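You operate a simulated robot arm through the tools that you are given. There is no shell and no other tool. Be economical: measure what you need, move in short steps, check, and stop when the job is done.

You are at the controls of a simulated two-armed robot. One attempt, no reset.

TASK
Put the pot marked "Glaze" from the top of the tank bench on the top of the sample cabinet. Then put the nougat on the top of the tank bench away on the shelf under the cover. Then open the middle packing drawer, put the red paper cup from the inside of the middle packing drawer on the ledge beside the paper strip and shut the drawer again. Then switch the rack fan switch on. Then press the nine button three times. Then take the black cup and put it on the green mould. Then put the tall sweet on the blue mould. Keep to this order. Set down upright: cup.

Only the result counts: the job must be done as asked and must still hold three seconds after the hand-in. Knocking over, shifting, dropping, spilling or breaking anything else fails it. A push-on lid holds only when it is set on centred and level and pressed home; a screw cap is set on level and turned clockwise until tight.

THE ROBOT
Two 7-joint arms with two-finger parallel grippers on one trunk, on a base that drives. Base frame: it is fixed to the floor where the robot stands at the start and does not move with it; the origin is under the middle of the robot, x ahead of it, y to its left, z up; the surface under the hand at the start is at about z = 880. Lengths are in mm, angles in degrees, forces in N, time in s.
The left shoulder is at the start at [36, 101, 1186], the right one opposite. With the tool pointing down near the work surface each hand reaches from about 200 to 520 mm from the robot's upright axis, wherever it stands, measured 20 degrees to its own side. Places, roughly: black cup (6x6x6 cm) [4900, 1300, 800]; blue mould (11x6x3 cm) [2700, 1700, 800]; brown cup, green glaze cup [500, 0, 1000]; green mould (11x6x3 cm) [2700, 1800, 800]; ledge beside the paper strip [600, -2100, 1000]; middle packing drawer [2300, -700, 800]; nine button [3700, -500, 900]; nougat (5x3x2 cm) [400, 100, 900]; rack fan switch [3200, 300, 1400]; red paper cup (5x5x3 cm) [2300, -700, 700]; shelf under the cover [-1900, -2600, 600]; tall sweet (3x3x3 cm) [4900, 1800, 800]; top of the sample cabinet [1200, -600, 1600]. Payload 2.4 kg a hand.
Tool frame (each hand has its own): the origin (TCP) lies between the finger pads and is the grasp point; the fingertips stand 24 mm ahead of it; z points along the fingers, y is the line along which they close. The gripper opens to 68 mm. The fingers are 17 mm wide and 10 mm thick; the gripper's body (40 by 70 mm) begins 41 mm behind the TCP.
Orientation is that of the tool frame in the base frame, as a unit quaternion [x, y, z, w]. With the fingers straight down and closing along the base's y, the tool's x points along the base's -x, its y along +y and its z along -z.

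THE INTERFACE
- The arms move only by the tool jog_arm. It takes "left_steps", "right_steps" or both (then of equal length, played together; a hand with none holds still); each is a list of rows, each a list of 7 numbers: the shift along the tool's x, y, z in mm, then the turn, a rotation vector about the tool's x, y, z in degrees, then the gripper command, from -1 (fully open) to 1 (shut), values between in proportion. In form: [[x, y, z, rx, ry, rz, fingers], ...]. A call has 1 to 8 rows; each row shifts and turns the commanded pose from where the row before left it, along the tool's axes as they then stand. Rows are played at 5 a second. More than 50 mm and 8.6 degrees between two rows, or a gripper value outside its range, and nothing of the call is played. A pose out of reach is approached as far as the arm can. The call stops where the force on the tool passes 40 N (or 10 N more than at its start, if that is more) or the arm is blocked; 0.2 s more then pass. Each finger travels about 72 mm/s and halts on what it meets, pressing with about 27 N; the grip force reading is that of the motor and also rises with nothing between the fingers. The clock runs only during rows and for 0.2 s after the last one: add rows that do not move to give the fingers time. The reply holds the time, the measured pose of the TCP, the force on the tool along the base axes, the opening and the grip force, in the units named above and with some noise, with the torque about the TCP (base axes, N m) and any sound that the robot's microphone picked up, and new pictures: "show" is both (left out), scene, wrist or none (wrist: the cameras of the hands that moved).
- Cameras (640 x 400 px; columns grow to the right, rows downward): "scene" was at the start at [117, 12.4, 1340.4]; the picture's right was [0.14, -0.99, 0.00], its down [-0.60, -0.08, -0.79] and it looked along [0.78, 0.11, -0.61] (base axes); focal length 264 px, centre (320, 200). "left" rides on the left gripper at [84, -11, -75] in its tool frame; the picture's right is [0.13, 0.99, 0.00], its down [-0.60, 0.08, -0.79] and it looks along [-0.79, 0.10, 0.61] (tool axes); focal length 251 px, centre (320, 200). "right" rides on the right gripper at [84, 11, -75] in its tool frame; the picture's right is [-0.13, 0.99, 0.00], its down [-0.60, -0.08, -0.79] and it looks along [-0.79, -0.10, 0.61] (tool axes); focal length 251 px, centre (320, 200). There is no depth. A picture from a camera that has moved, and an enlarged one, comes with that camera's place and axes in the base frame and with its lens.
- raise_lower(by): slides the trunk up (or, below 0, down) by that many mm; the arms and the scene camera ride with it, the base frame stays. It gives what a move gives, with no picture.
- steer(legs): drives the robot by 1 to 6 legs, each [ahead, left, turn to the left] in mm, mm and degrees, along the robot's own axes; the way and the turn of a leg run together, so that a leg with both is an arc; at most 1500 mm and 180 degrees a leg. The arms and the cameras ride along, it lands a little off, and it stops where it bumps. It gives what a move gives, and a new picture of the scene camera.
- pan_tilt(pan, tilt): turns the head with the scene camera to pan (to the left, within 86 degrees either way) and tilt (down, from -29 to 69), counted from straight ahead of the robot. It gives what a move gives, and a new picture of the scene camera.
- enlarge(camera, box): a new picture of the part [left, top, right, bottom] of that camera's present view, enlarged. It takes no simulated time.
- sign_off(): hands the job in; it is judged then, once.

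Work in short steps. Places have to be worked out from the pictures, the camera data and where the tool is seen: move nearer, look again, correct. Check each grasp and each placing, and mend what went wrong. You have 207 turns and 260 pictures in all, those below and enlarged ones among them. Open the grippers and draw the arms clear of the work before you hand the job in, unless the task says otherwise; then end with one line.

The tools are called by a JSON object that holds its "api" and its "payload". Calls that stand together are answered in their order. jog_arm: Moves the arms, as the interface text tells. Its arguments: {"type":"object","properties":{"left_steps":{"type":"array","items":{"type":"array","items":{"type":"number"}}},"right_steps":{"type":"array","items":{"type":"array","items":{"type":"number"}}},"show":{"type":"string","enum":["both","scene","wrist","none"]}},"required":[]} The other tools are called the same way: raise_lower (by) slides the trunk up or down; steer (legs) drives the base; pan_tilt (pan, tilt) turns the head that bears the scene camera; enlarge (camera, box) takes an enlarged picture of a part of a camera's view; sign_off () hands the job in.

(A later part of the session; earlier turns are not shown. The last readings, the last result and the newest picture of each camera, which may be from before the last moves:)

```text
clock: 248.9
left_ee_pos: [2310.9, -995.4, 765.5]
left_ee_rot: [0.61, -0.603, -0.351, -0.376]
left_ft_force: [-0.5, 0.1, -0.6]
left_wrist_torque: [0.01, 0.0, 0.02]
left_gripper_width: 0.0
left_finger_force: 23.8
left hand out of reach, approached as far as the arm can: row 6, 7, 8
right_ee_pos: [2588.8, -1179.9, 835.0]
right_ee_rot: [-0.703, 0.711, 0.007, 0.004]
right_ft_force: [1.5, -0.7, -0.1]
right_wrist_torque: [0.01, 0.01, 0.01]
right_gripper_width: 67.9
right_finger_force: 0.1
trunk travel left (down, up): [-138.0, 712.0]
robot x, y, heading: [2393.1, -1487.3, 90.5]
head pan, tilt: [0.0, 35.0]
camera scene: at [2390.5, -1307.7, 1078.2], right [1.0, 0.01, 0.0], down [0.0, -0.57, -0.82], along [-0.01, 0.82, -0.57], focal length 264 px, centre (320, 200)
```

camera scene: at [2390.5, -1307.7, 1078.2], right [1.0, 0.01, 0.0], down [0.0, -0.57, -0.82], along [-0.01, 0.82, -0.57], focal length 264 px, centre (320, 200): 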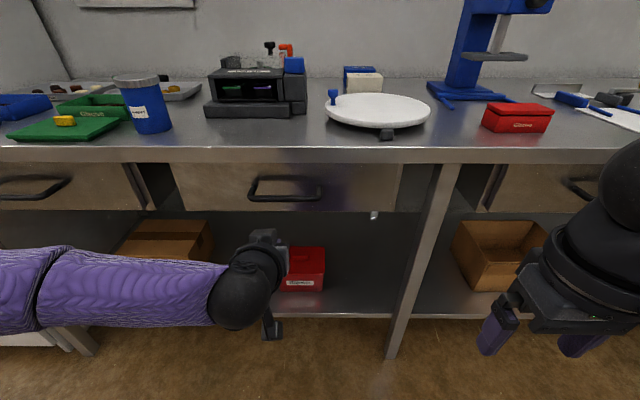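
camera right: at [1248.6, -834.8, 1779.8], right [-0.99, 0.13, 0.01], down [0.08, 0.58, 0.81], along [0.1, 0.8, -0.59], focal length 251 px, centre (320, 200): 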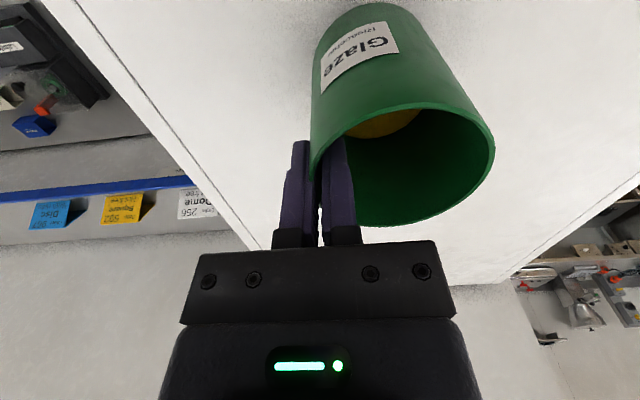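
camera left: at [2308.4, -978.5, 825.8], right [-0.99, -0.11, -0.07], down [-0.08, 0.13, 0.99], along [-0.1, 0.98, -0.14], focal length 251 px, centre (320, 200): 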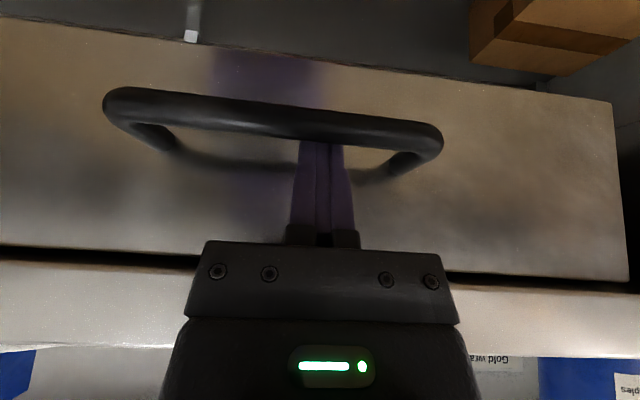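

Tilt is now 62°. I roll the hand 90° so that the fingers will close above and below the bar.

{"api": "jog_arm", "payload": {"left_steps": [[0, 0, 0, 0, 0, 8.5, 1], [0, 0, 0, 0, 0, 8.5, 1], [0, 0, 0, 0, 0, 8.5, 1], [0, 0, 0, 0, 0, 8.5, 1], [0, 0, 0, 0, 0, 8.5, 1], [0, 0, 0, 0, 0, 8.5, 1], [0, 0, 0, 0, 0, 8.5, 1], [0, 0, 0, 0, 0, 8.5, 1]], "show": "none"}}

{"api": "jog_arm", "payload": {"left_steps": [[0, 0, 0, 0, 0, 8.5, -0.3], [0, 0, 0, 0, 0, 8.5, -0.3], [0, 0, 0, 0, 0, 5, -0.3], [0, 0, 0, 0, 0, 0, -0.3]], "show": "both"}}

```text
clock: 250.7
left_ee_pos: [2308.6, -998.0, 765.2]
left_ee_rot: [-0.167, 0.841, 0.502, 0.114]
left_ft_force: [0.2, 0.4, -0.2]
left_wrist_torque: [0.0, -0.04, 0.01]
left_gripper_width: 0.1
left_finger_force: 23.9
right_ee_pos: [2590.4, -1180.5, 836.2]
right_ee_rot: [-0.703, 0.712, 0.007, 0.003]
right_ft_force: [0.0, -1.4, -0.1]
right_wrist_torque: [0.0, 0.01, -0.04]
right_gripper_width: 68.1
right_finger_force: 0.1
trunk travel left (down, up): [-138.0, 712.0]
robot x, y, heading: [2388.7, -1486.4, 90.9]
head pan, tilt: [0.0, 35.0]
```

```text
clock: 251.7
left_ee_pos: [2310.5, -997.9, 765.7]
left_ee_rot: [-0.005, 0.857, 0.515, 0.016]
left_ft_force: [-0.2, -0.4, -0.4]
left_wrist_torque: [-0.01, 0.02, -0.02]
left_gripper_width: 44.3
left_finger_force: 0.1
right_ee_pos: [2588.6, -1179.8, 836.0]
right_ee_rot: [-0.703, 0.711, 0.008, 0.003]
right_ft_force: [0.6, 0.1, -0.9]
right_wrist_torque: [0.08, 0.02, 0.0]
right_gripper_width: 67.6
right_finger_force: 0.0
trunk travel left (down, up): [-138.0, 712.0]
robot x, y, heading: [2393.8, -1491.5, 90.2]
head pan, tilt: [0.0, 35.0]
camera scene: at [2390.5, -1307.7, 1078.2], right [1.0, 0.01, 0.0], down [0.0, -0.57, -0.82], along [-0.01, 0.82, -0.57], focal length 264 px, centre (320, 200)
camera left: at [2223.5, -1068.1, 789.6], right [-0.15, 0.47, 0.87], down [0.58, -0.67, 0.46], along [0.8, 0.58, -0.17], focal length 251 px, centre (320, 200)
```

scene: 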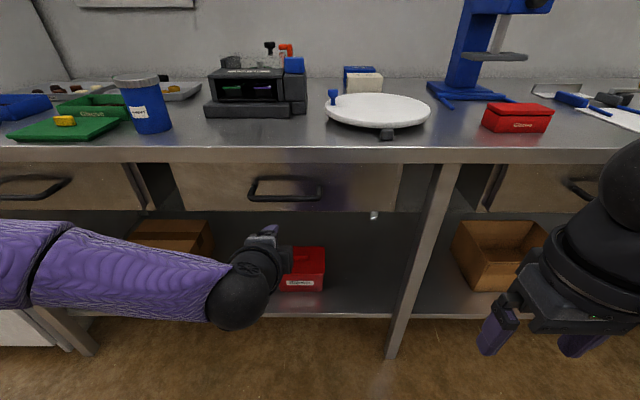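
left: 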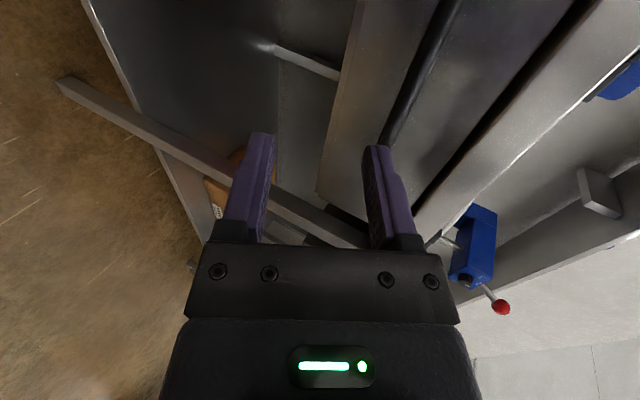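

Feasible. The bar lies straight ahead 139 mm; I raise the hand 10 mm and drive 125 mm ahead so the bar passes between the fingers.

{"api": "jog_arm", "payload": {"left_steps": [[0, 8.8, -4.7, 0, 0, 0, -0.3], [0, 0, 0, 0, 0, 0, -0.3]], "show": "none"}}

{"api": "steer", "payload": {"legs": [[118, 0, 0]]}}

{"api": "enlarge", "payload": {"camera": "left", "box": [160, 0, 560, 260]}}

```text
clock: 252.3
left_ee_pos: [2310.1, -997.3, 776.5]
left_ee_rot: [-0.005, 0.857, 0.515, 0.018]
left_ft_force: [0.2, 0.6, -0.8]
left_wrist_torque: [-0.01, -0.03, 0.03]
left_gripper_width: 44.4
left_finger_force: 0.1
right_ee_pos: [2588.3, -1179.9, 837.2]
right_ee_rot: [-0.703, 0.712, 0.008, 0.004]
right_ft_force: [0.2, 0.5, -0.7]
right_wrist_torque: [0.01, -0.04, 0.02]
right_gripper_width: 67.8
right_finger_force: 0.1
trunk travel left (down, up): [-138.0, 712.0]
robot x, y, heading: [2394.5, -1488.7, 90.7]
head pan, tilt: [0.0, 35.0]
```

```text
clock: 253.5
left_ee_pos: [2308.5, -879.2, 776.3]
left_ee_rot: [-0.006, 0.857, 0.515, 0.016]
left_ft_force: [-0.2, 0.1, 0.4]
left_wrist_torque: [0.01, 0.01, 0.01]
left_gripper_width: 44.2
left_finger_force: 0.0
right_ee_pos: [2587.4, -1061.2, 836.4]
right_ee_rot: [-0.703, 0.711, 0.007, 0.005]
right_ft_force: [-0.4, -0.2, 0.2]
right_wrist_torque: [-0.02, 0.02, 0.0]
right_gripper_width: 67.9
right_finger_force: 0.1
trunk travel left (down, up): [-138.0, 712.0]
robot x, y, heading: [2391.4, -1364.6, 90.6]
head pan, tilt: [0.0, 35.0]
camera scene: at [2389.2, -1189.2, 1078.2], right [1.0, 0.01, 0.0], down [0.01, -0.57, -0.82], along [-0.01, 0.82, -0.57], focal length 264 px, centre (320, 200)
```

scene: 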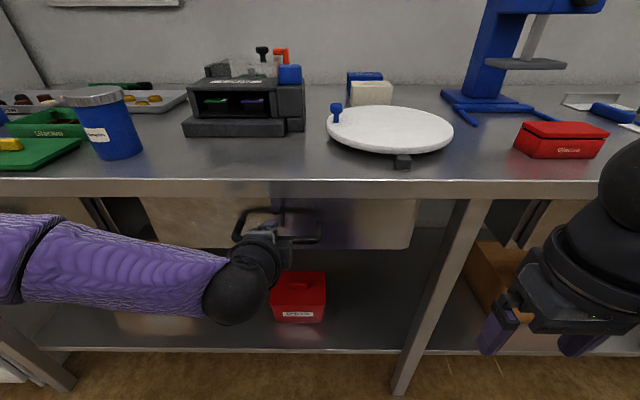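

```text
1.54 times, centred on (360, 130) of left
camera zoom: at [2221.6, -949.9, 799.3], right [-0.16, 0.47, 0.87], down [0.58, -0.67, 0.46], along [0.8, 0.58, -0.17], focal length 387 px, centre (258, 308)
```

zoom: 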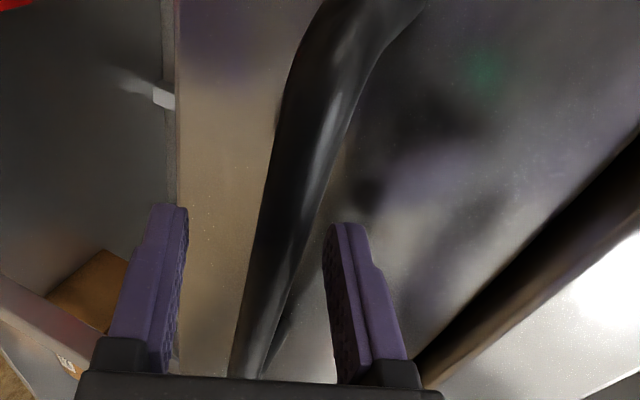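

The bar runs between the fingers. I push in 18 mm along the tool and close.

{"api": "jog_arm", "payload": {"left_steps": [[0, 0, 10, 0, 0, 0, -0.3], [0, 0, 9, 0, 0, 0, -0.3], [0, 0, 0, 0, 0, 0, 0.4], [0, 0, 0, 0, 0, 0, 1], [0, 0, 0, 0, 0, 0, 1]], "show": "wrist"}}

```text
clock: 254.1
left_ee_pos: [2307.2, -864.6, 767.2]
left_ee_rot: [-0.005, 0.857, 0.515, 0.017]
left_ft_force: [-13.7, -41.7, 28.2]
left_wrist_torque: [-0.66, 0.12, -0.28]
left_gripper_width: 21.6
left_finger_force: 0.8
right_ee_pos: [2585.4, -1061.3, 835.2]
right_ee_rot: [-0.704, 0.71, 0.007, 0.003]
right_ft_force: [0.3, 1.9, -0.9]
right_wrist_torque: [-0.12, 0.01, 0.0]
right_gripper_width: 68.1
right_finger_force: 0.1
trunk travel left (down, up): [-138.0, 712.0]
robot x, y, heading: [2391.8, -1368.8, 90.8]
head pan, tilt: [0.0, 35.0]
stopped in row 3 (left hand): the force on the tool passed its limit at 41 N (the readings are from after the stop); the commanded pose is now the measured one
camera left: at [2221.5, -935.0, 791.3], right [-0.16, 0.47, 0.87], down [0.58, -0.67, 0.46], along [0.8, 0.58, -0.17], focal length 251 px, centre (320, 200)
```

left: 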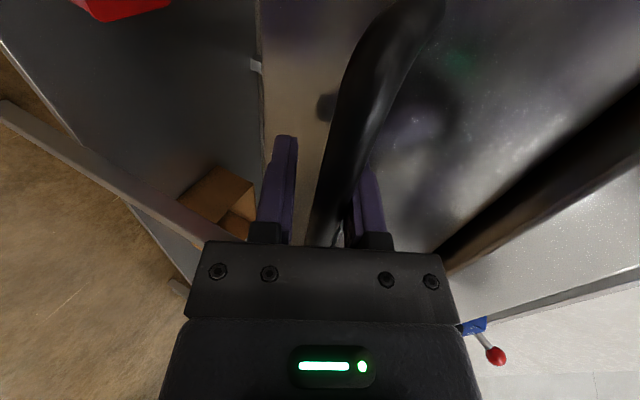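

Something touches (likely fingertips on the drawer face). I back off 5 mm and close on the bar.

{"api": "jog_arm", "payload": {"left_steps": [[0, 0, -5, 0, 0, 0, 0], [0, 0, 0, 0, 0, 0, 0.5], [0, 0, 0, 0, 0, 0, 1], [0, 0, 0, 0, 0, 0, 1]], "show": "wrist"}}

```text
clock: 255.1
left_ee_pos: [2308.0, -868.6, 772.4]
left_ee_rot: [-0.006, 0.855, 0.519, 0.016]
left_ft_force: [-2.5, 1.9, 23.8]
left_wrist_torque: [-0.2, 0.57, -0.2]
left_gripper_width: 13.9
left_finger_force: 33.7
right_ee_pos: [2586.0, -1062.7, 837.1]
right_ee_rot: [-0.704, 0.71, 0.008, 0.004]
right_ft_force: [-0.7, 0.8, 0.1]
right_wrist_torque: [-0.03, 0.05, 0.01]
right_gripper_width: 68.2
right_finger_force: 0.1
trunk travel left (down, up): [-138.0, 712.0]
robot x, y, heading: [2392.9, -1370.7, 90.8]
head pan, tilt: [0.0, 35.0]
camera left: at [2221.6, -939.4, 795.8], right [-0.16, 0.46, 0.87], down [0.58, -0.67, 0.46], along [0.8, 0.58, -0.16], focal length 251 px, centre (320, 200)
```

left: 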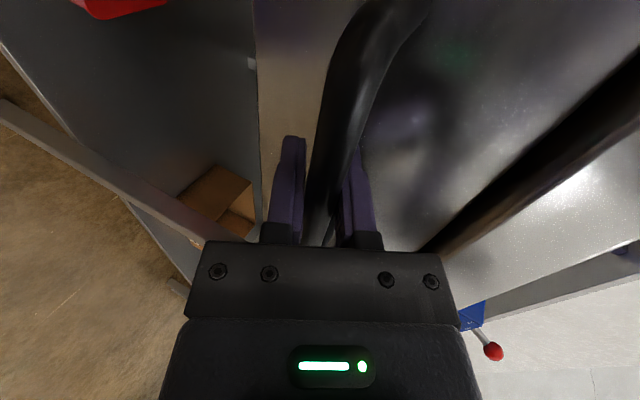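

The bar is gripped (14 mm). I relieve the vertical load slightly and pull by driving back.

{"api": "jog_arm", "payload": {"left_steps": [[0, 1.5, -1, 0, 0, 0, 1], [0, 0, 0, 0, 0, 0, 1]], "show": "none"}}

{"api": "steer", "payload": {"legs": [[-100, 0, 0]]}}

```text
clock: 255.7
left_ee_pos: [2308.0, -869.4, 773.8]
left_ee_rot: [-0.005, 0.856, 0.516, 0.017]
left_ft_force: [0.5, 2.0, 19.2]
left_wrist_torque: [-0.18, 0.72, 0.11]
left_gripper_width: 13.8
left_finger_force: 33.6
right_ee_pos: [2587.3, -1062.1, 835.8]
right_ee_rot: [-0.704, 0.71, 0.007, 0.003]
right_ft_force: [0.0, -0.1, -0.2]
right_wrist_torque: [0.0, -0.01, 0.02]
right_gripper_width: 68.1
right_finger_force: 0.1
trunk travel left (down, up): [-138.0, 712.0]
robot x, y, heading: [2388.3, -1369.9, 90.7]
head pan, tilt: [0.0, 35.0]
```

```text
clock: 256.9
left_ee_pos: [2307.4, -972.6, 772.0]
left_ee_rot: [-0.007, 0.856, 0.516, 0.016]
left_ft_force: [-4.3, -1.3, 20.1]
left_wrist_torque: [-0.22, 0.25, -0.73]
left_gripper_width: 13.9
left_finger_force: 33.5
right_ee_pos: [2588.1, -1164.9, 835.8]
right_ee_rot: [-0.704, 0.71, 0.007, 0.004]
right_ft_force: [0.6, 0.6, -0.3]
right_wrist_torque: [0.0, 0.02, -0.02]
right_gripper_width: 67.9
right_finger_force: 0.2
trunk travel left (down, up): [-138.0, 712.0]
robot x, y, heading: [2393.4, -1473.4, 90.5]
head pan, tilt: [0.0, 35.0]
camera scene: at [2389.7, -1293.7, 1078.5], right [1.0, 0.01, 0.0], down [0.01, -0.57, -0.82], along [-0.01, 0.82, -0.57], focal length 264 px, centre (320, 200)
```

scene: 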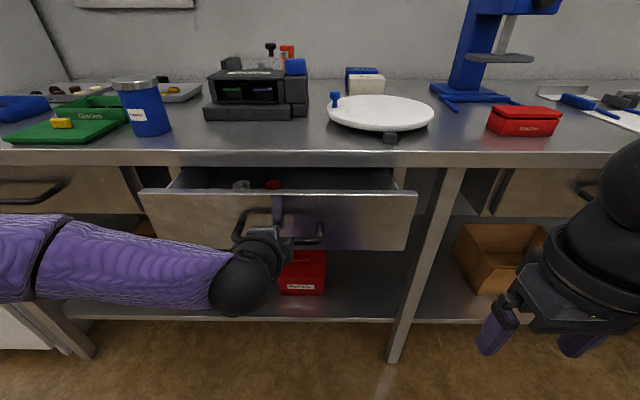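

The drawer is opening, and something red shows inside. I pull another 170 mm.

{"api": "steer", "payload": {"legs": [[-170, 0, 0]]}}

```text
clock: 258.4
left_ee_pos: [2308.8, -1143.0, 772.3]
left_ee_rot: [-0.009, 0.856, 0.517, 0.016]
left_ft_force: [-11.4, -0.4, 15.2]
left_wrist_torque: [-0.12, 0.5, -0.33]
left_gripper_width: 14.2
left_finger_force: 33.5
right_ee_pos: [2587.7, -1336.4, 837.0]
right_ee_rot: [-0.705, 0.709, 0.008, 0.004]
right_ft_force: [-0.7, 0.2, -0.1]
right_wrist_torque: [-0.07, 0.01, 0.01]
right_gripper_width: 68.0
right_finger_force: 0.1
trunk travel left (down, up): [-138.0, 712.0]
robot x, y, heading: [2393.0, -1646.9, 90.7]
head pan, tilt: [0.0, 35.0]
camera scene: at [2390.9, -1465.1, 1078.4], right [1.0, 0.02, 0.0], down [0.01, -0.57, -0.82], along [-0.01, 0.82, -0.57], focal length 264 px, centre (320, 200)
```

scene: 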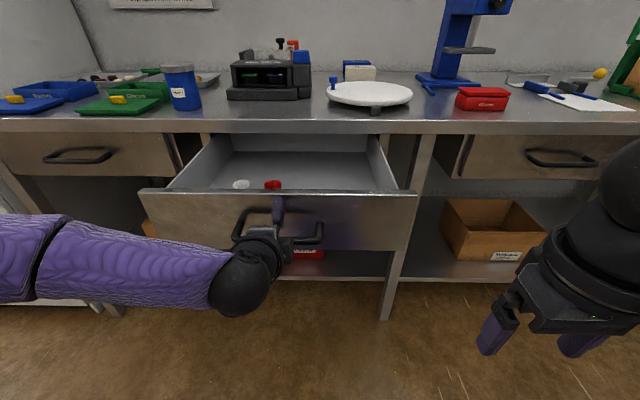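

Open far enough. I release the handle and draw the left hand back, then raise for a view into the drawer.

{"api": "jog_arm", "payload": {"left_steps": [[0, 0, 0, 0, 0, 0, 0.3], [0, 0, 0, 0, 0, 0, -0.3], [0, 0, 0, 0, 0, 0, -0.3], [0, 0, -30, 0, 0, 0, -0.3], [0, -20, -30, 0, 0, 0, -0.3], [0, 0, 0, 0, 0, 0, -0.3]], "show": "none"}}

{"api": "raise_lower", "payload": {"by": 200}}

{"api": "pan_tilt", "payload": {"pan": 8, "tilt": 45}}

```text
clock: 259.8
left_ee_pos: [2308.0, -1205.3, 784.6]
left_ee_rot: [-0.008, 0.856, 0.516, 0.016]
left_ft_force: [-0.2, -0.9, 0.0]
left_wrist_torque: [-0.01, 0.0, 0.01]
left_gripper_width: 44.3
left_finger_force: 0.1
right_ee_pos: [2588.3, -1335.5, 835.7]
right_ee_rot: [-0.705, 0.709, 0.007, 0.003]
right_ft_force: [0.2, 0.3, -0.9]
right_wrist_torque: [0.01, -0.02, 0.01]
right_gripper_width: 68.1
right_finger_force: 0.0
trunk travel left (down, up): [-138.0, 712.0]
robot x, y, heading: [2396.1, -1642.3, 90.9]
head pan, tilt: [0.0, 35.0]
```

```text
clock: 261.9
left_ee_pos: [2307.7, -1203.9, 982.1]
left_ee_rot: [-0.008, 0.857, 0.516, 0.015]
left_ft_force: [-0.2, -0.2, -0.3]
left_wrist_torque: [0.02, -0.02, 0.02]
left_gripper_width: 44.3
left_finger_force: 0.2
right_ee_pos: [2588.2, -1336.0, 1036.2]
right_ee_rot: [-0.705, 0.709, 0.006, 0.003]
right_ft_force: [-0.7, 0.1, -0.1]
right_wrist_torque: [0.0, 0.04, -0.01]
right_gripper_width: 67.9
right_finger_force: 0.0
trunk travel left (down, up): [-338.0, 512.0]
robot x, y, heading: [2391.3, -1644.0, 90.8]
head pan, tilt: [0.0, 35.0]
```

```text
clock: 262.7
left_ee_pos: [2307.8, -1204.4, 984.2]
left_ee_rot: [-0.008, 0.856, 0.517, 0.016]
left_ft_force: [-0.2, 0.4, 0.0]
left_wrist_torque: [0.01, 0.01, -0.01]
left_gripper_width: 43.9
left_finger_force: 0.1
right_ee_pos: [2587.7, -1335.2, 1035.2]
right_ee_rot: [-0.705, 0.709, 0.007, 0.004]
right_ft_force: [0.5, 0.2, 0.4]
right_wrist_torque: [-0.02, -0.05, 0.04]
right_gripper_width: 68.0
right_finger_force: 0.1
trunk travel left (down, up): [-338.0, 512.0]
robot x, y, heading: [2398.3, -1641.2, 90.9]
head pan, tilt: [8.0, 45.0]
camera scene: at [2381.2, -1520.6, 1267.0], right [0.99, 0.15, 0.0], down [0.11, -0.7, -0.71], along [-0.11, 0.7, -0.71], focal length 264 px, centre (320, 200)
```

scene: 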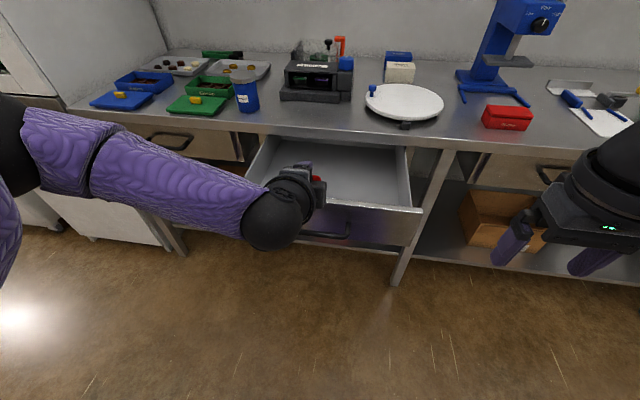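

The left hand hides the cups. I step left to bring the right hand in line over the drawer.

{"api": "steer", "payload": {"legs": [[0, 270, 0]]}}

{"api": "pan_tilt", "payload": {"pan": -18, "tilt": 48}}

```text
clock: 264.6
left_ee_pos: [2034.0, -1209.7, 982.6]
left_ee_rot: [-0.011, 0.856, 0.516, 0.013]
left_ft_force: [-0.5, 0.2, 0.2]
left_wrist_torque: [-0.03, -0.02, -0.01]
left_gripper_width: 44.1
left_finger_force: 0.1
right_ee_pos: [2317.3, -1339.0, 1036.6]
right_ee_rot: [0.708, -0.706, -0.007, -0.003]
right_ft_force: [-0.2, 0.3, 0.0]
right_wrist_torque: [-0.02, 0.02, -0.01]
right_gripper_width: 68.1
right_finger_force: 0.1
trunk travel left (down, up): [-338.0, 512.0]
robot x, y, heading: [2124.9, -1646.5, 91.1]
head pan, tilt: [8.0, 45.0]
camera scene: at [2110.4, -1525.8, 1267.0], right [0.99, 0.16, 0.0], down [0.11, -0.7, -0.71], along [-0.11, 0.7, -0.71], focal length 264 px, centre (320, 200)
```

scene: 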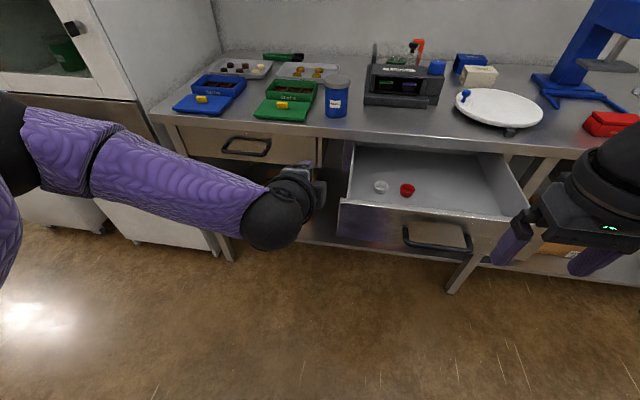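

```text
clock: 265.5
left_ee_pos: [2034.2, -1211.0, 982.9]
left_ee_rot: [-0.011, 0.856, 0.516, 0.014]
left_ft_force: [0.6, -1.0, -0.3]
left_wrist_torque: [-0.03, 0.01, 0.01]
left_gripper_width: 44.2
left_finger_force: 0.1
right_ee_pos: [2316.9, -1338.7, 1035.5]
right_ee_rot: [0.708, -0.707, -0.007, -0.004]
right_ft_force: [0.1, 0.7, 0.7]
right_wrist_torque: [0.0, 0.01, -0.03]
right_gripper_width: 68.2
right_finger_force: 0.0
trunk travel left (down, up): [-338.0, 512.0]
robot x, y, heading: [2124.9, -1651.1, 91.4]
head pan, tilt: [-18.0, 48.0]
camera scene: at [2146.4, -1530.6, 1262.8], right [0.96, -0.29, 0.0], down [-0.21, -0.71, -0.67], along [0.19, 0.64, -0.74], focal length 264 px, centre (320, 200)
```

scene: 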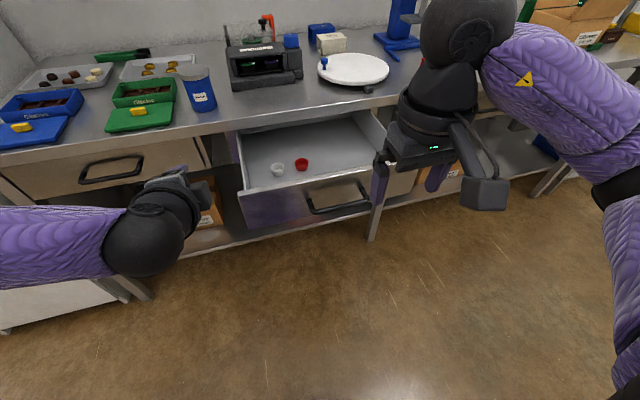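

The red cup is at about (2268, -925, 748). I drive ahead with the right hand kept high and look again with its camera.

{"api": "steer", "payload": {"legs": [[225, 40, -1]]}}

{"api": "jog_arm", "payload": {"right_steps": [[-45, 0, 0, 0, 0, 0, -1], [-45, 0, 0, 0, 0, 0, -1], [-45, 0, 15, 0, 0, 0, -1], [-20, 0, 40, 0, 0, 0, -1], [0, 0, 0, 0, 0, 0, -1]], "show": "both"}}

```text
clock: 267.2
left_ee_pos: [1999.4, -986.4, 983.3]
left_ee_rot: [-0.004, 0.856, 0.517, 0.017]
left_ft_force: [0.5, 0.6, 0.2]
left_wrist_torque: [-0.02, 0.02, 0.01]
left_gripper_width: 43.9
left_finger_force: 0.1
right_ee_pos: [2278.9, -1118.1, 1037.9]
right_ee_rot: [-0.702, 0.712, 0.007, 0.003]
right_ft_force: [0.5, 0.6, -0.1]
right_wrist_torque: [0.0, -0.01, 0.02]
right_gripper_width: 68.0
right_finger_force: 0.0
trunk travel left (down, up): [-338.0, 512.0]
robot x, y, heading: [2081.8, -1427.5, 90.4]
head pan, tilt: [-18.0, 48.0]
camera scene: at [2105.3, -1308.2, 1262.8], right [0.95, -0.3, 0.0], down [-0.22, -0.71, -0.67], along [0.2, 0.64, -0.74], focal length 264 px, centre (320, 200)
```

scene: 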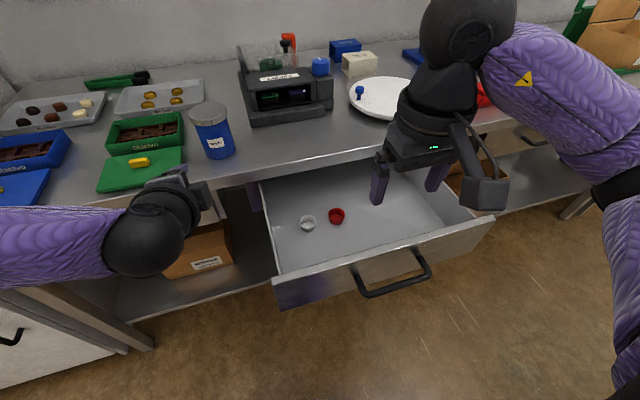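

```text
clock: 268.4
left_ee_pos: [1997.9, -987.1, 982.4]
left_ee_rot: [-0.005, 0.856, 0.516, 0.018]
left_ft_force: [0.1, 0.6, -0.3]
left_wrist_torque: [-0.03, 0.0, 0.02]
left_gripper_width: 44.2
left_finger_force: 0.1
right_ee_pos: [2280.1, -963.6, 985.4]
right_ee_rot: [-0.703, 0.711, 0.008, 0.004]
right_ft_force: [0.2, -0.3, 0.3]
right_wrist_torque: [0.01, 0.0, 0.0]
right_gripper_width: 68.1
right_finger_force: 0.1
trunk travel left (down, up): [-338.0, 512.0]
robot x, y, heading: [2080.3, -1422.3, 90.4]
head pan, tilt: [-18.0, 48.0]
camera scene: at [2105.4, -1308.5, 1262.8], right [0.95, -0.3, 0.0], down [-0.22, -0.71, -0.67], along [0.2, 0.64, -0.74], focal length 264 px, centre (320, 200)
camera right: at [2268.5, -1048.0, 1059.2], right [-0.99, 0.14, 0.01], down [0.09, 0.59, 0.8], along [0.11, 0.79, -0.6], focal length 251 px, centre (320, 200)
```

scene: 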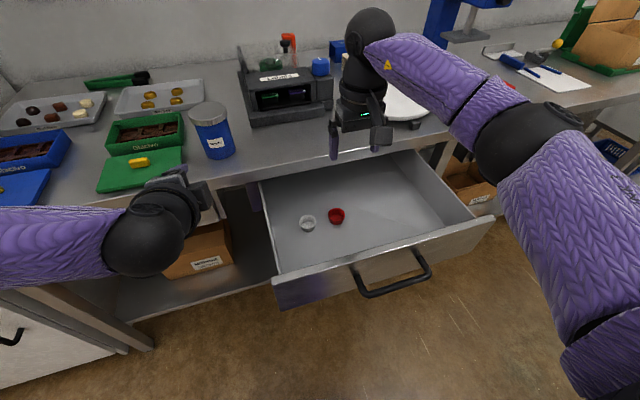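
right: 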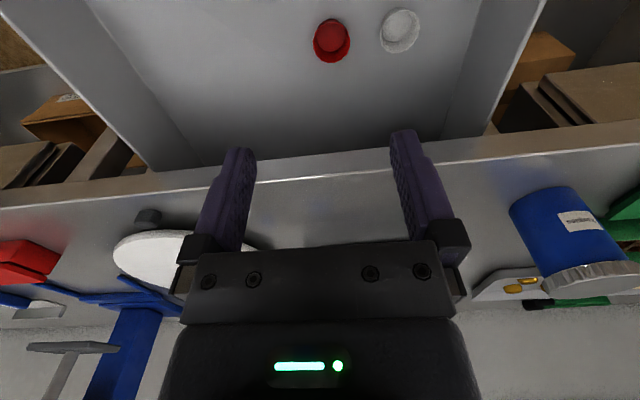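

The red cup is at about (2269, -934, 757), the white one 75 mm to its left. I move over it and descend most of the way.

{"api": "jog_arm", "payload": {"right_steps": [[-15, 6, 40, 0, 0, 0, -0.8], [-15, 5, 40, 0, 0, 0, -0.8], [0, 0, 45, 0, 0, 0, -0.8], [0, 0, 35, 0, 0, 0, -0.8], [0, 0, 0, 0, 0, 0, -0.8]], "show": "both"}}

```text
clock: 269.6
left_ee_pos: [1997.8, -985.9, 983.0]
left_ee_rot: [-0.005, 0.856, 0.517, 0.018]
left_ft_force: [0.3, -0.1, 0.0]
left_wrist_torque: [0.02, -0.03, -0.01]
left_gripper_width: 44.2
left_finger_force: 0.2
right_ee_pos: [2269.0, -934.1, 835.6]
right_ee_rot: [-0.702, 0.712, 0.008, 0.004]
right_ft_force: [-1.5, -0.2, -0.3]
right_wrist_torque: [0.0, -0.01, 0.02]
right_gripper_width: 61.4
right_finger_force: 0.1
right hand out of reach, approached as far as the arm can: row 4
trunk travel left (down, up): [-338.0, 512.0]
robot x, y, heading: [2085.4, -1425.9, 90.4]
head pan, tilt: [-18.0, 48.0]
camera scene: at [2105.2, -1308.4, 1262.8], right [0.95, -0.3, 0.0], down [-0.22, -0.71, -0.67], along [0.2, 0.64, -0.74], focal length 264 px, centre (320, 200)
camera right: at [2256.7, -1017.5, 909.7], right [-0.99, 0.14, 0.01], down [0.09, 0.59, 0.8], along [0.11, 0.8, -0.6], focal length 251 px, centre (320, 200)
```

scene: 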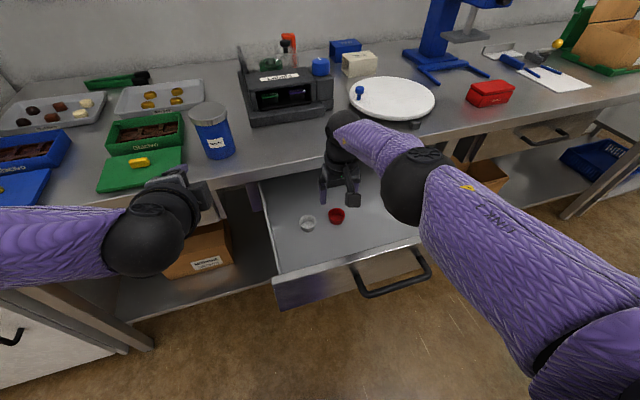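
right: 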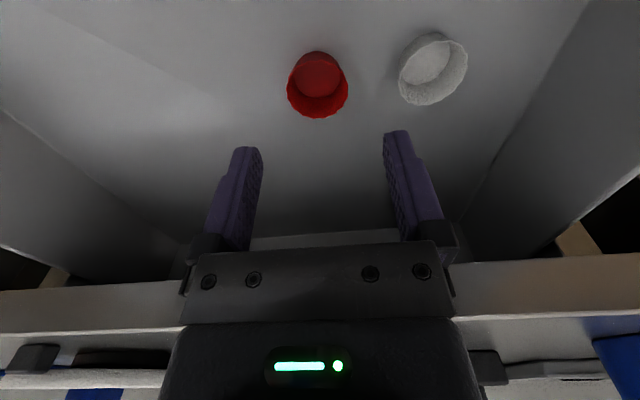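

The arm is at its reach limit; I lower the trunk 50 mm and look again.

{"api": "raise_lower", "payload": {"by": -45}}

{"api": "enlarge", "payload": {"camera": "right", "box": [160, 0, 480, 200]}}

{"api": "enlarge", "payload": {"camera": "scene", "box": [250, 120, 450, 270]}}

```text
clock: 270.5
left_ee_pos: [1999.1, -987.9, 937.7]
left_ee_rot: [-0.005, 0.856, 0.517, 0.017]
left_ft_force: [-0.4, -0.1, -0.4]
left_wrist_torque: [0.02, 0.01, -0.01]
left_gripper_width: 44.4
left_finger_force: 0.1
right_ee_pos: [2268.2, -931.8, 790.3]
right_ee_rot: [-0.702, 0.712, 0.008, 0.004]
right_ft_force: [-0.3, -0.2, 0.3]
right_wrist_torque: [-0.01, -0.02, 0.0]
right_gripper_width: 61.1
right_finger_force: 0.1
trunk travel left (down, up): [-293.0, 556.0]
robot x, y, heading: [2081.1, -1427.5, 90.6]
head pan, tilt: [-18.0, 48.0]
```

```text
2.00 times, centred on (320, 100) of right
camera zoom: at [2257.3, -1016.3, 865.4], right [-0.99, 0.14, 0.01], down [0.09, 0.59, 0.8], along [0.11, 0.79, -0.6], focal length 503 px, centre (320, 400)
```

zoom: 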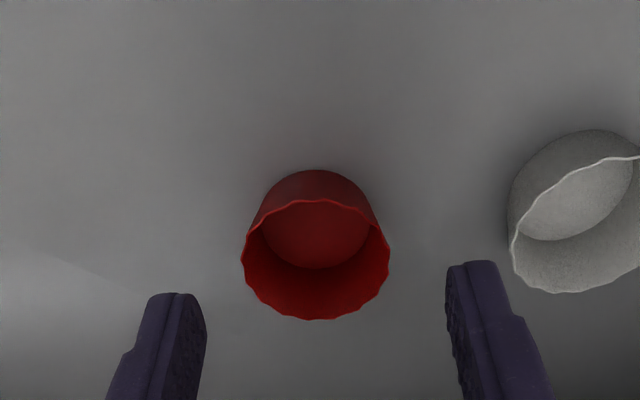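

```text
2.67 times, centred on (350, 195) of scene
camera zoom: at [2105.2, -1300.0, 1217.3], right [0.95, -0.3, 0.0], down [-0.22, -0.71, -0.67], along [0.2, 0.64, -0.74], focal length 705 px, centre (240, 213)
```

zoom: 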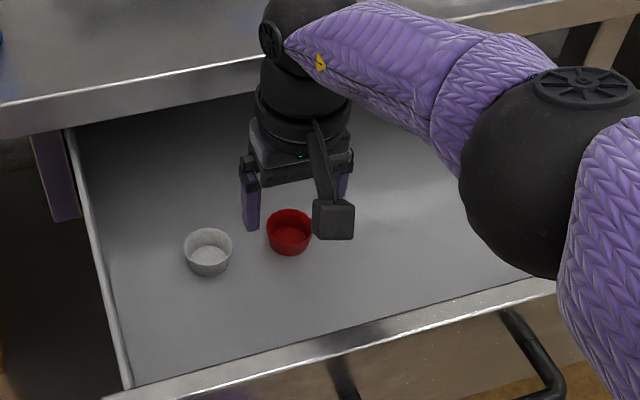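

Using the cup's true 50 mm width, it is at about (2272, -911) with rim z≈726. I drive 20 mm ahead, lower 40 mm and check.

{"api": "steer", "payload": {"legs": [[20, -3, 0]]}}

{"api": "raise_lower", "payload": {"by": -35}}

{"api": "enlarge", "payload": {"camera": "right", "box": [120, 0, 520, 250]}}

```text
clock: 271.2
left_ee_pos: [2002.9, -966.9, 937.8]
left_ee_rot: [-0.005, 0.856, 0.516, 0.018]
left_ft_force: [0.2, -0.5, 0.3]
left_wrist_torque: [0.03, -0.01, -0.01]
left_gripper_width: 44.2
left_finger_force: 0.0
right_ee_pos: [2272.8, -911.5, 791.2]
right_ee_rot: [-0.702, 0.712, 0.007, 0.003]
right_ft_force: [0.2, -0.4, 1.4]
right_wrist_torque: [0.02, 0.01, -0.03]
right_gripper_width: 61.0
right_finger_force: 0.1
trunk travel left (down, up): [-293.0, 556.0]
robot x, y, heading: [2085.6, -1403.5, 90.5]
head pan, tilt: [-18.0, 48.0]
camera scene: at [2108.3, -1279.5, 1217.3], right [0.95, -0.3, 0.0], down [-0.23, -0.71, -0.67], along [0.2, 0.64, -0.74], focal length 264 px, centre (320, 200)
```

scene: 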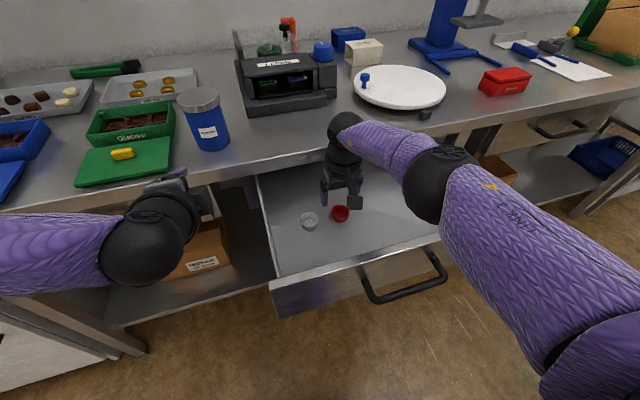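

```text
clock: 272.0
left_ee_pos: [2000.3, -967.2, 902.1]
left_ee_rot: [-0.005, 0.856, 0.516, 0.018]
left_ft_force: [0.0, -0.7, 0.4]
left_wrist_torque: [0.0, 0.01, 0.0]
left_gripper_width: 43.9
left_finger_force: 0.1
right_ee_pos: [2272.5, -912.7, 755.9]
right_ee_rot: [-0.702, 0.712, 0.007, 0.004]
right_ft_force: [0.6, 0.5, -0.5]
right_wrist_torque: [-0.03, 0.03, 0.01]
right_gripper_width: 61.0
right_finger_force: 0.1
trunk travel left (down, up): [-258.0, 592.0]
robot x, y, heading: [2086.7, -1406.7, 90.3]
head pan, tilt: [-18.0, 48.0]
```

```text
1.60 times, centred on (320, 125) of right
camera zoom: at [2260.5, -996.3, 830.3], right [-0.99, 0.14, 0.01], down [0.09, 0.59, 0.8], along [0.11, 0.79, -0.6], focal length 402 px, centre (320, 320)
```

zoom: 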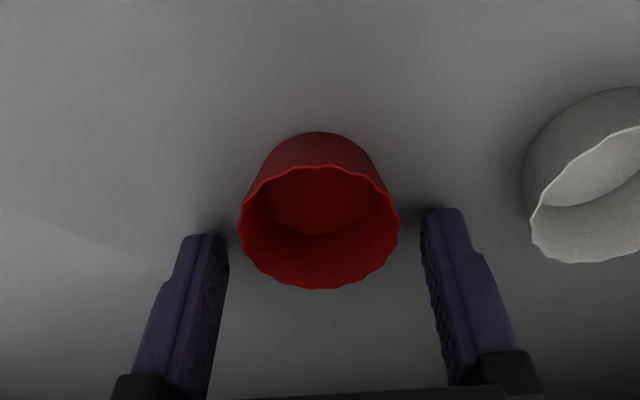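

Well centred: rim at (2272, -914, 731). I lower 30 mm and close.

{"api": "raise_lower", "payload": {"by": -30}}

{"api": "jog_arm", "payload": {"right_steps": [[0, 0, 0, 0, 0, 0, -0.5], [0, 0, 0, 0, 0, 0, 0], [0, 0, 0, 0, 0, 0, 0.5], [0, 0, 0, 0, 0, 0, 0.5]], "show": "wrist"}}

```text
clock: 272.4
left_ee_pos: [2002.4, -967.6, 893.9]
left_ee_rot: [-0.005, 0.857, 0.515, 0.017]
left_ft_force: [0.1, -0.1, -0.4]
left_wrist_torque: [0.0, 0.03, 0.03]
left_gripper_width: 44.3
left_finger_force: 0.1
right_ee_pos: [2273.2, -909.2, 752.7]
right_ee_rot: [-0.702, 0.712, 0.011, 0.008]
right_ft_force: [0.8, 2.4, 15.2]
right_wrist_torque: [-0.08, -0.5, -0.01]
right_gripper_width: 61.1
right_finger_force: 0.0
trunk travel left (down, up): [-249.0, 600.0]
robot x, y, heading: [2082.1, -1405.9, 90.3]
head pan, tilt: [-18.0, 48.0]
stopped: the force on the tool passed its limit at 62 N (the readings are from after the stop); the commanded pose is now the measured one
```

```text
clock: 273.4
left_ee_pos: [2001.9, -967.3, 893.9]
left_ee_rot: [-0.004, 0.856, 0.517, 0.018]
left_ft_force: [-0.5, -0.1, -0.2]
left_wrist_torque: [0.0, 0.01, 0.0]
left_gripper_width: 44.2
left_finger_force: 0.1
right_ee_pos: [2274.1, -909.9, 751.8]
right_ee_rot: [-0.702, 0.712, 0.011, 0.007]
right_ft_force: [13.8, 1.8, 29.6]
right_wrist_torque: [-0.23, -0.95, 0.07]
right_gripper_width: 35.8
right_finger_force: 8.1
trunk travel left (down, up): [-249.0, 600.0]
robot x, y, heading: [2084.1, -1405.4, 90.3]
head pan, tilt: [-18.0, 48.0]
camera right: at [2261.6, -995.3, 825.5], right [-0.99, 0.14, 0.01], down [0.09, 0.58, 0.81], along [0.11, 0.8, -0.59], focal length 251 px, centre (320, 200)
```

right: 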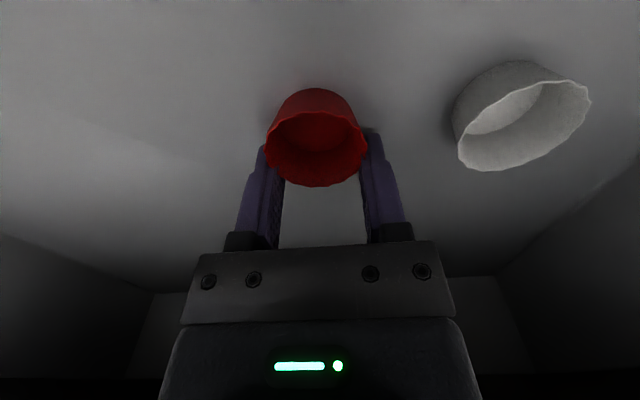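

The tips reached the drawer floor (z≈728), so the cup stands higher and nearer than reckoned. I open, lift 8 mm and look.

{"api": "jog_arm", "payload": {"right_steps": [[0, 0, 0, 0, 0, 0, -0.2], [0, 0, -4, 0, 0, 0, -0.8], [0, 0, -6, 0, 0, 0, -0.8], [0, 0, 0, 0, 0, 0, -0.8]], "show": "wrist"}}

{"api": "enlarge", "payload": {"camera": "scene", "box": [250, 120, 450, 270]}}

```text
clock: 274.4
left_ee_pos: [2001.9, -966.5, 892.7]
left_ee_rot: [-0.005, 0.857, 0.515, 0.018]
left_ft_force: [-0.6, -0.6, -0.5]
left_wrist_torque: [0.0, -0.02, 0.01]
left_gripper_width: 44.4
left_finger_force: 0.1
right_ee_pos: [2273.0, -910.3, 759.3]
right_ee_rot: [-0.702, 0.712, 0.009, 0.006]
right_ft_force: [0.3, -0.3, 0.3]
right_wrist_torque: [-0.01, -0.01, -0.01]
right_gripper_width: 61.0
right_finger_force: 0.0
trunk travel left (down, up): [-249.0, 600.0]
robot x, y, heading: [2085.8, -1408.0, 90.4]
head pan, tilt: [-18.0, 48.0]
camera right: at [2261.1, -994.5, 833.6], right [-0.99, 0.14, 0.01], down [0.09, 0.58, 0.81], along [0.11, 0.8, -0.59], focal length 251 px, centre (320, 200)
```

right: 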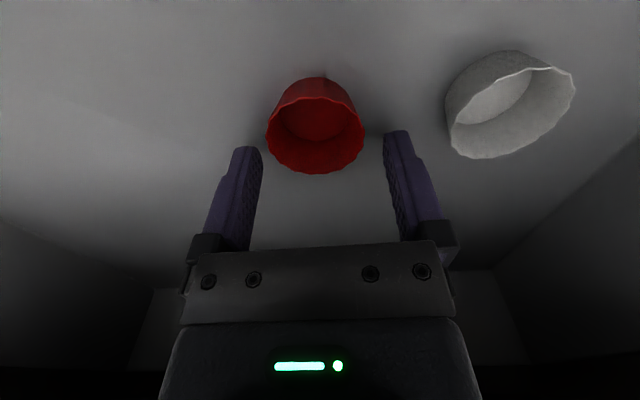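

```text
2.67 times, centred on (350, 195) of scene
camera zoom: at [2108.2, -1270.0, 1173.0], right [0.95, -0.3, 0.0], down [-0.23, -0.71, -0.67], along [0.2, 0.64, -0.74], focal length 705 px, centre (240, 213)
```

zoom: 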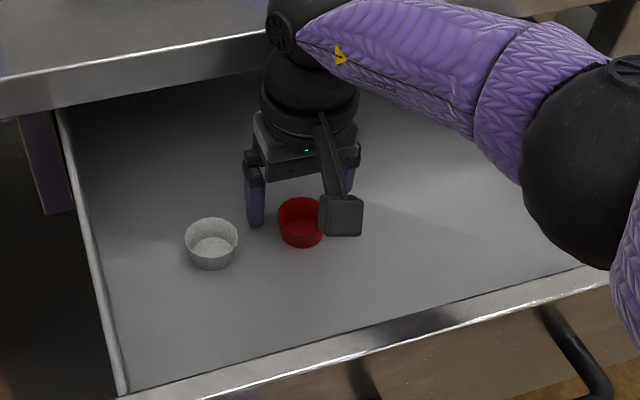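

With the floor at 728 the cup is centred at y≈-932. I move back 22 mm along the sides of the cup and close.

{"api": "jog_arm", "payload": {"right_steps": [[11, 1, 0, 0, 0, 0, -0.8], [11, 0, 1, 0, 0, 0, -0.8], [0, 0, 0, 0, 0, 0, -0.3], [0, 0, 0, 0, 0, 0, 0.2], [0, 0, 0, 0, 0, 0, 0.4], [0, 0, 0, 0, 0, 0, 0.4]], "show": "wrist"}}

```text
clock: 275.9
left_ee_pos: [2001.1, -966.2, 893.3]
left_ee_rot: [-0.004, 0.856, 0.516, 0.018]
left_ft_force: [-0.5, -0.5, 0.6]
left_wrist_torque: [0.05, 0.03, 0.0]
left_gripper_width: 44.2
left_finger_force: 0.2
right_ee_pos: [2271.8, -931.1, 758.8]
right_ee_rot: [-0.703, 0.711, 0.01, 0.005]
right_ft_force: [0.5, 0.3, -0.2]
right_wrist_torque: [-0.01, -0.02, 0.0]
right_gripper_width: 38.6
right_finger_force: 8.2
trunk travel left (down, up): [-249.0, 600.0]
robot x, y, heading: [2081.5, -1404.3, 90.3]
head pan, tilt: [-18.0, 48.0]
camera right: at [2260.2, -1016.0, 832.6], right [-0.99, 0.14, 0.01], down [0.09, 0.58, 0.81], along [0.11, 0.8, -0.59], focal length 251 px, centre (320, 200)
```

right: 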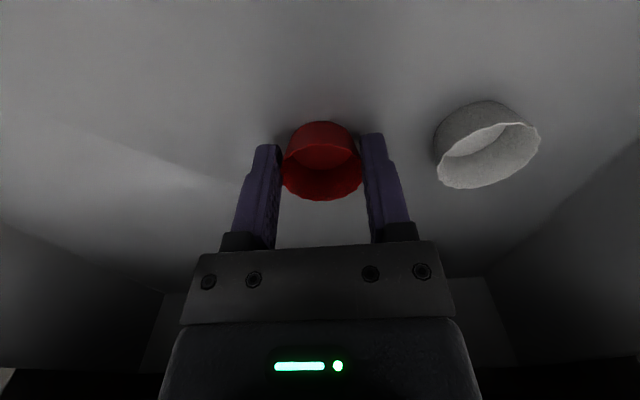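

The cup is held at 38.6 mm with a light grip. I lift by the trunk.

{"api": "raise_lower", "payload": {"by": 40}}

{"api": "enlarge", "payload": {"camera": "right", "box": [160, 0, 480, 200]}}

```text
clock: 276.7
left_ee_pos: [2002.1, -966.1, 933.1]
left_ee_rot: [-0.004, 0.857, 0.515, 0.018]
left_ft_force: [0.3, -0.1, -1.2]
left_wrist_torque: [-0.01, 0.0, 0.0]
left_gripper_width: 44.4
left_finger_force: 0.1
right_ee_pos: [2271.9, -930.6, 798.7]
right_ee_rot: [-0.702, 0.712, 0.01, 0.006]
right_ft_force: [-0.5, -0.2, -0.5]
right_wrist_torque: [-0.02, 0.02, -0.01]
right_gripper_width: 38.8
right_finger_force: 8.0
trunk travel left (down, up): [-289.0, 560.0]
robot x, y, heading: [2086.1, -1403.0, 90.3]
head pan, tilt: [-18.0, 48.0]
```

```text
2.00 times, centred on (320, 100) of right
camera zoom: at [2259.4, -1016.1, 872.6], right [-0.99, 0.14, 0.01], down [0.09, 0.58, 0.81], along [0.11, 0.8, -0.59], focal length 503 px, centre (320, 400)
```

zoom: 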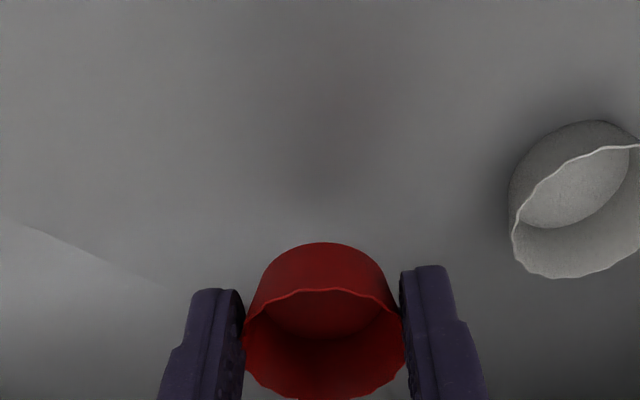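

The cup is lifted cleanly. I raise clear of the drawer, back away and turn west to look at the paper strip table.

{"api": "raise_lower", "payload": {"by": 200}}

{"api": "pan_tilt", "payload": {"pan": 10, "tilt": 25}}

{"api": "steer", "payload": {"legs": [[-400, 0, 0], [0, 0, 90]]}}

```text
clock: 278.9
left_ee_pos: [2002.2, -967.2, 1133.8]
left_ee_rot: [-0.005, 0.857, 0.515, 0.018]
left_ft_force: [-0.5, 0.3, 0.0]
left_wrist_torque: [0.02, -0.02, -0.01]
left_gripper_width: 44.2
left_finger_force: 0.1
right_ee_pos: [2271.2, -931.7, 998.6]
right_ee_rot: [-0.702, 0.712, 0.009, 0.006]
right_ft_force: [-0.2, 0.2, -0.1]
right_wrist_torque: [-0.02, -0.02, -0.03]
right_gripper_width: 38.6
right_finger_force: 8.3
trunk travel left (down, up): [-489.0, 360.0]
robot x, y, heading: [2082.5, -1404.1, 90.4]
head pan, tilt: [-18.0, 48.0]
```

```text
clock: 279.8
left_ee_pos: [2001.2, -966.0, 1134.0]
left_ee_rot: [-0.005, 0.857, 0.515, 0.017]
left_ft_force: [0.4, 1.0, -0.4]
left_wrist_torque: [-0.02, 0.01, -0.02]
left_gripper_width: 44.2
left_finger_force: 0.0
right_ee_pos: [2270.4, -932.1, 998.3]
right_ee_rot: [-0.703, 0.711, 0.01, 0.006]
right_ft_force: [0.2, 0.1, -0.5]
right_wrist_torque: [0.03, -0.02, -0.02]
right_gripper_width: 38.7
right_finger_force: 7.8
trunk travel left (down, up): [-489.0, 360.0]
robot x, y, heading: [2080.8, -1405.1, 90.3]
head pan, tilt: [10.0, 25.0]
camera scene: at [2068.1, -1292.9, 1449.9], right [0.98, 0.18, 0.0], down [0.08, -0.42, -0.91], along [-0.16, 0.89, -0.42], focal length 264 px, centre (320, 200)
```

scene: 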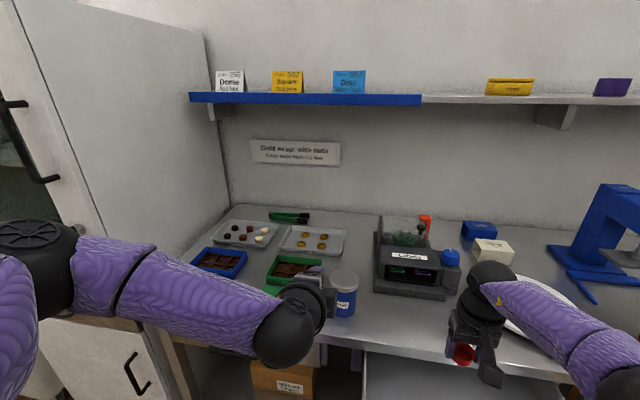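

```text
clock: 286.1
left_ee_pos: [1648.4, -1879.9, 1133.5]
left_ee_rot: [-0.605, 0.607, 0.38, -0.349]
left_ft_force: [1.5, -0.8, 0.4]
left_wrist_torque: [0.0, 0.0, -0.03]
left_gripper_width: 44.1
left_finger_force: 0.1
right_ee_pos: [1615.0, -1609.5, 1000.1]
right_ee_rot: [1.0, -0.014, -0.012, 0.003]
right_ft_force: [0.5, 0.5, -0.7]
right_wrist_torque: [0.0, -0.01, -0.02]
right_gripper_width: 38.6
right_finger_force: 8.2
trunk travel left (down, up): [-489.0, 360.0]
robot x, y, heading: [2086.8, -1800.6, 179.5]
head pan, tilt: [10.0, 25.0]
camera scene: at [1975.2, -1816.6, 1449.9], right [-0.17, 0.99, 0.0], down [0.42, 0.07, -0.91], along [-0.89, -0.15, -0.42], focal length 264 px, centre (320, 200)
```

scene: 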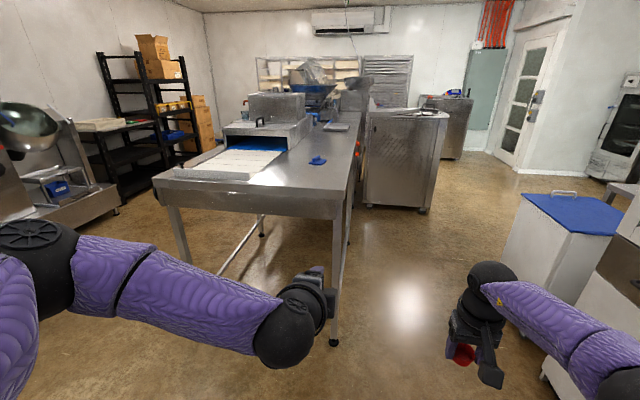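

I zoom in on the strip and the bare steel beside it.

{"api": "enlarge", "payload": {"camera": "scene", "box": [140, 90, 380, 240]}}

```text
2.67 times, centred on (260, 165) of scene
camera zoom: at [1975.2, -1816.6, 1449.9], right [-0.17, 0.99, 0.0], down [0.42, 0.07, -0.91], along [-0.89, -0.15, -0.42], focal length 705 px, centre (480, 293)
```

zoom: 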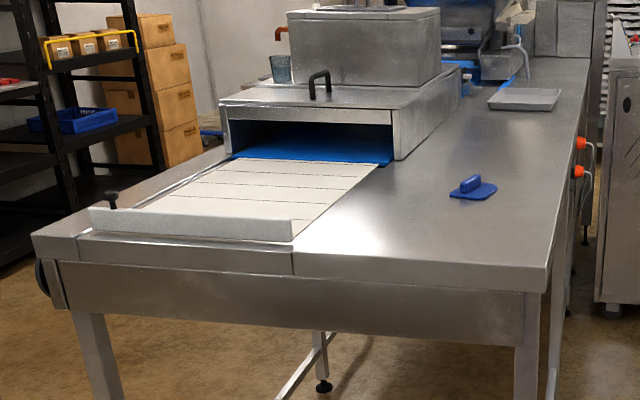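

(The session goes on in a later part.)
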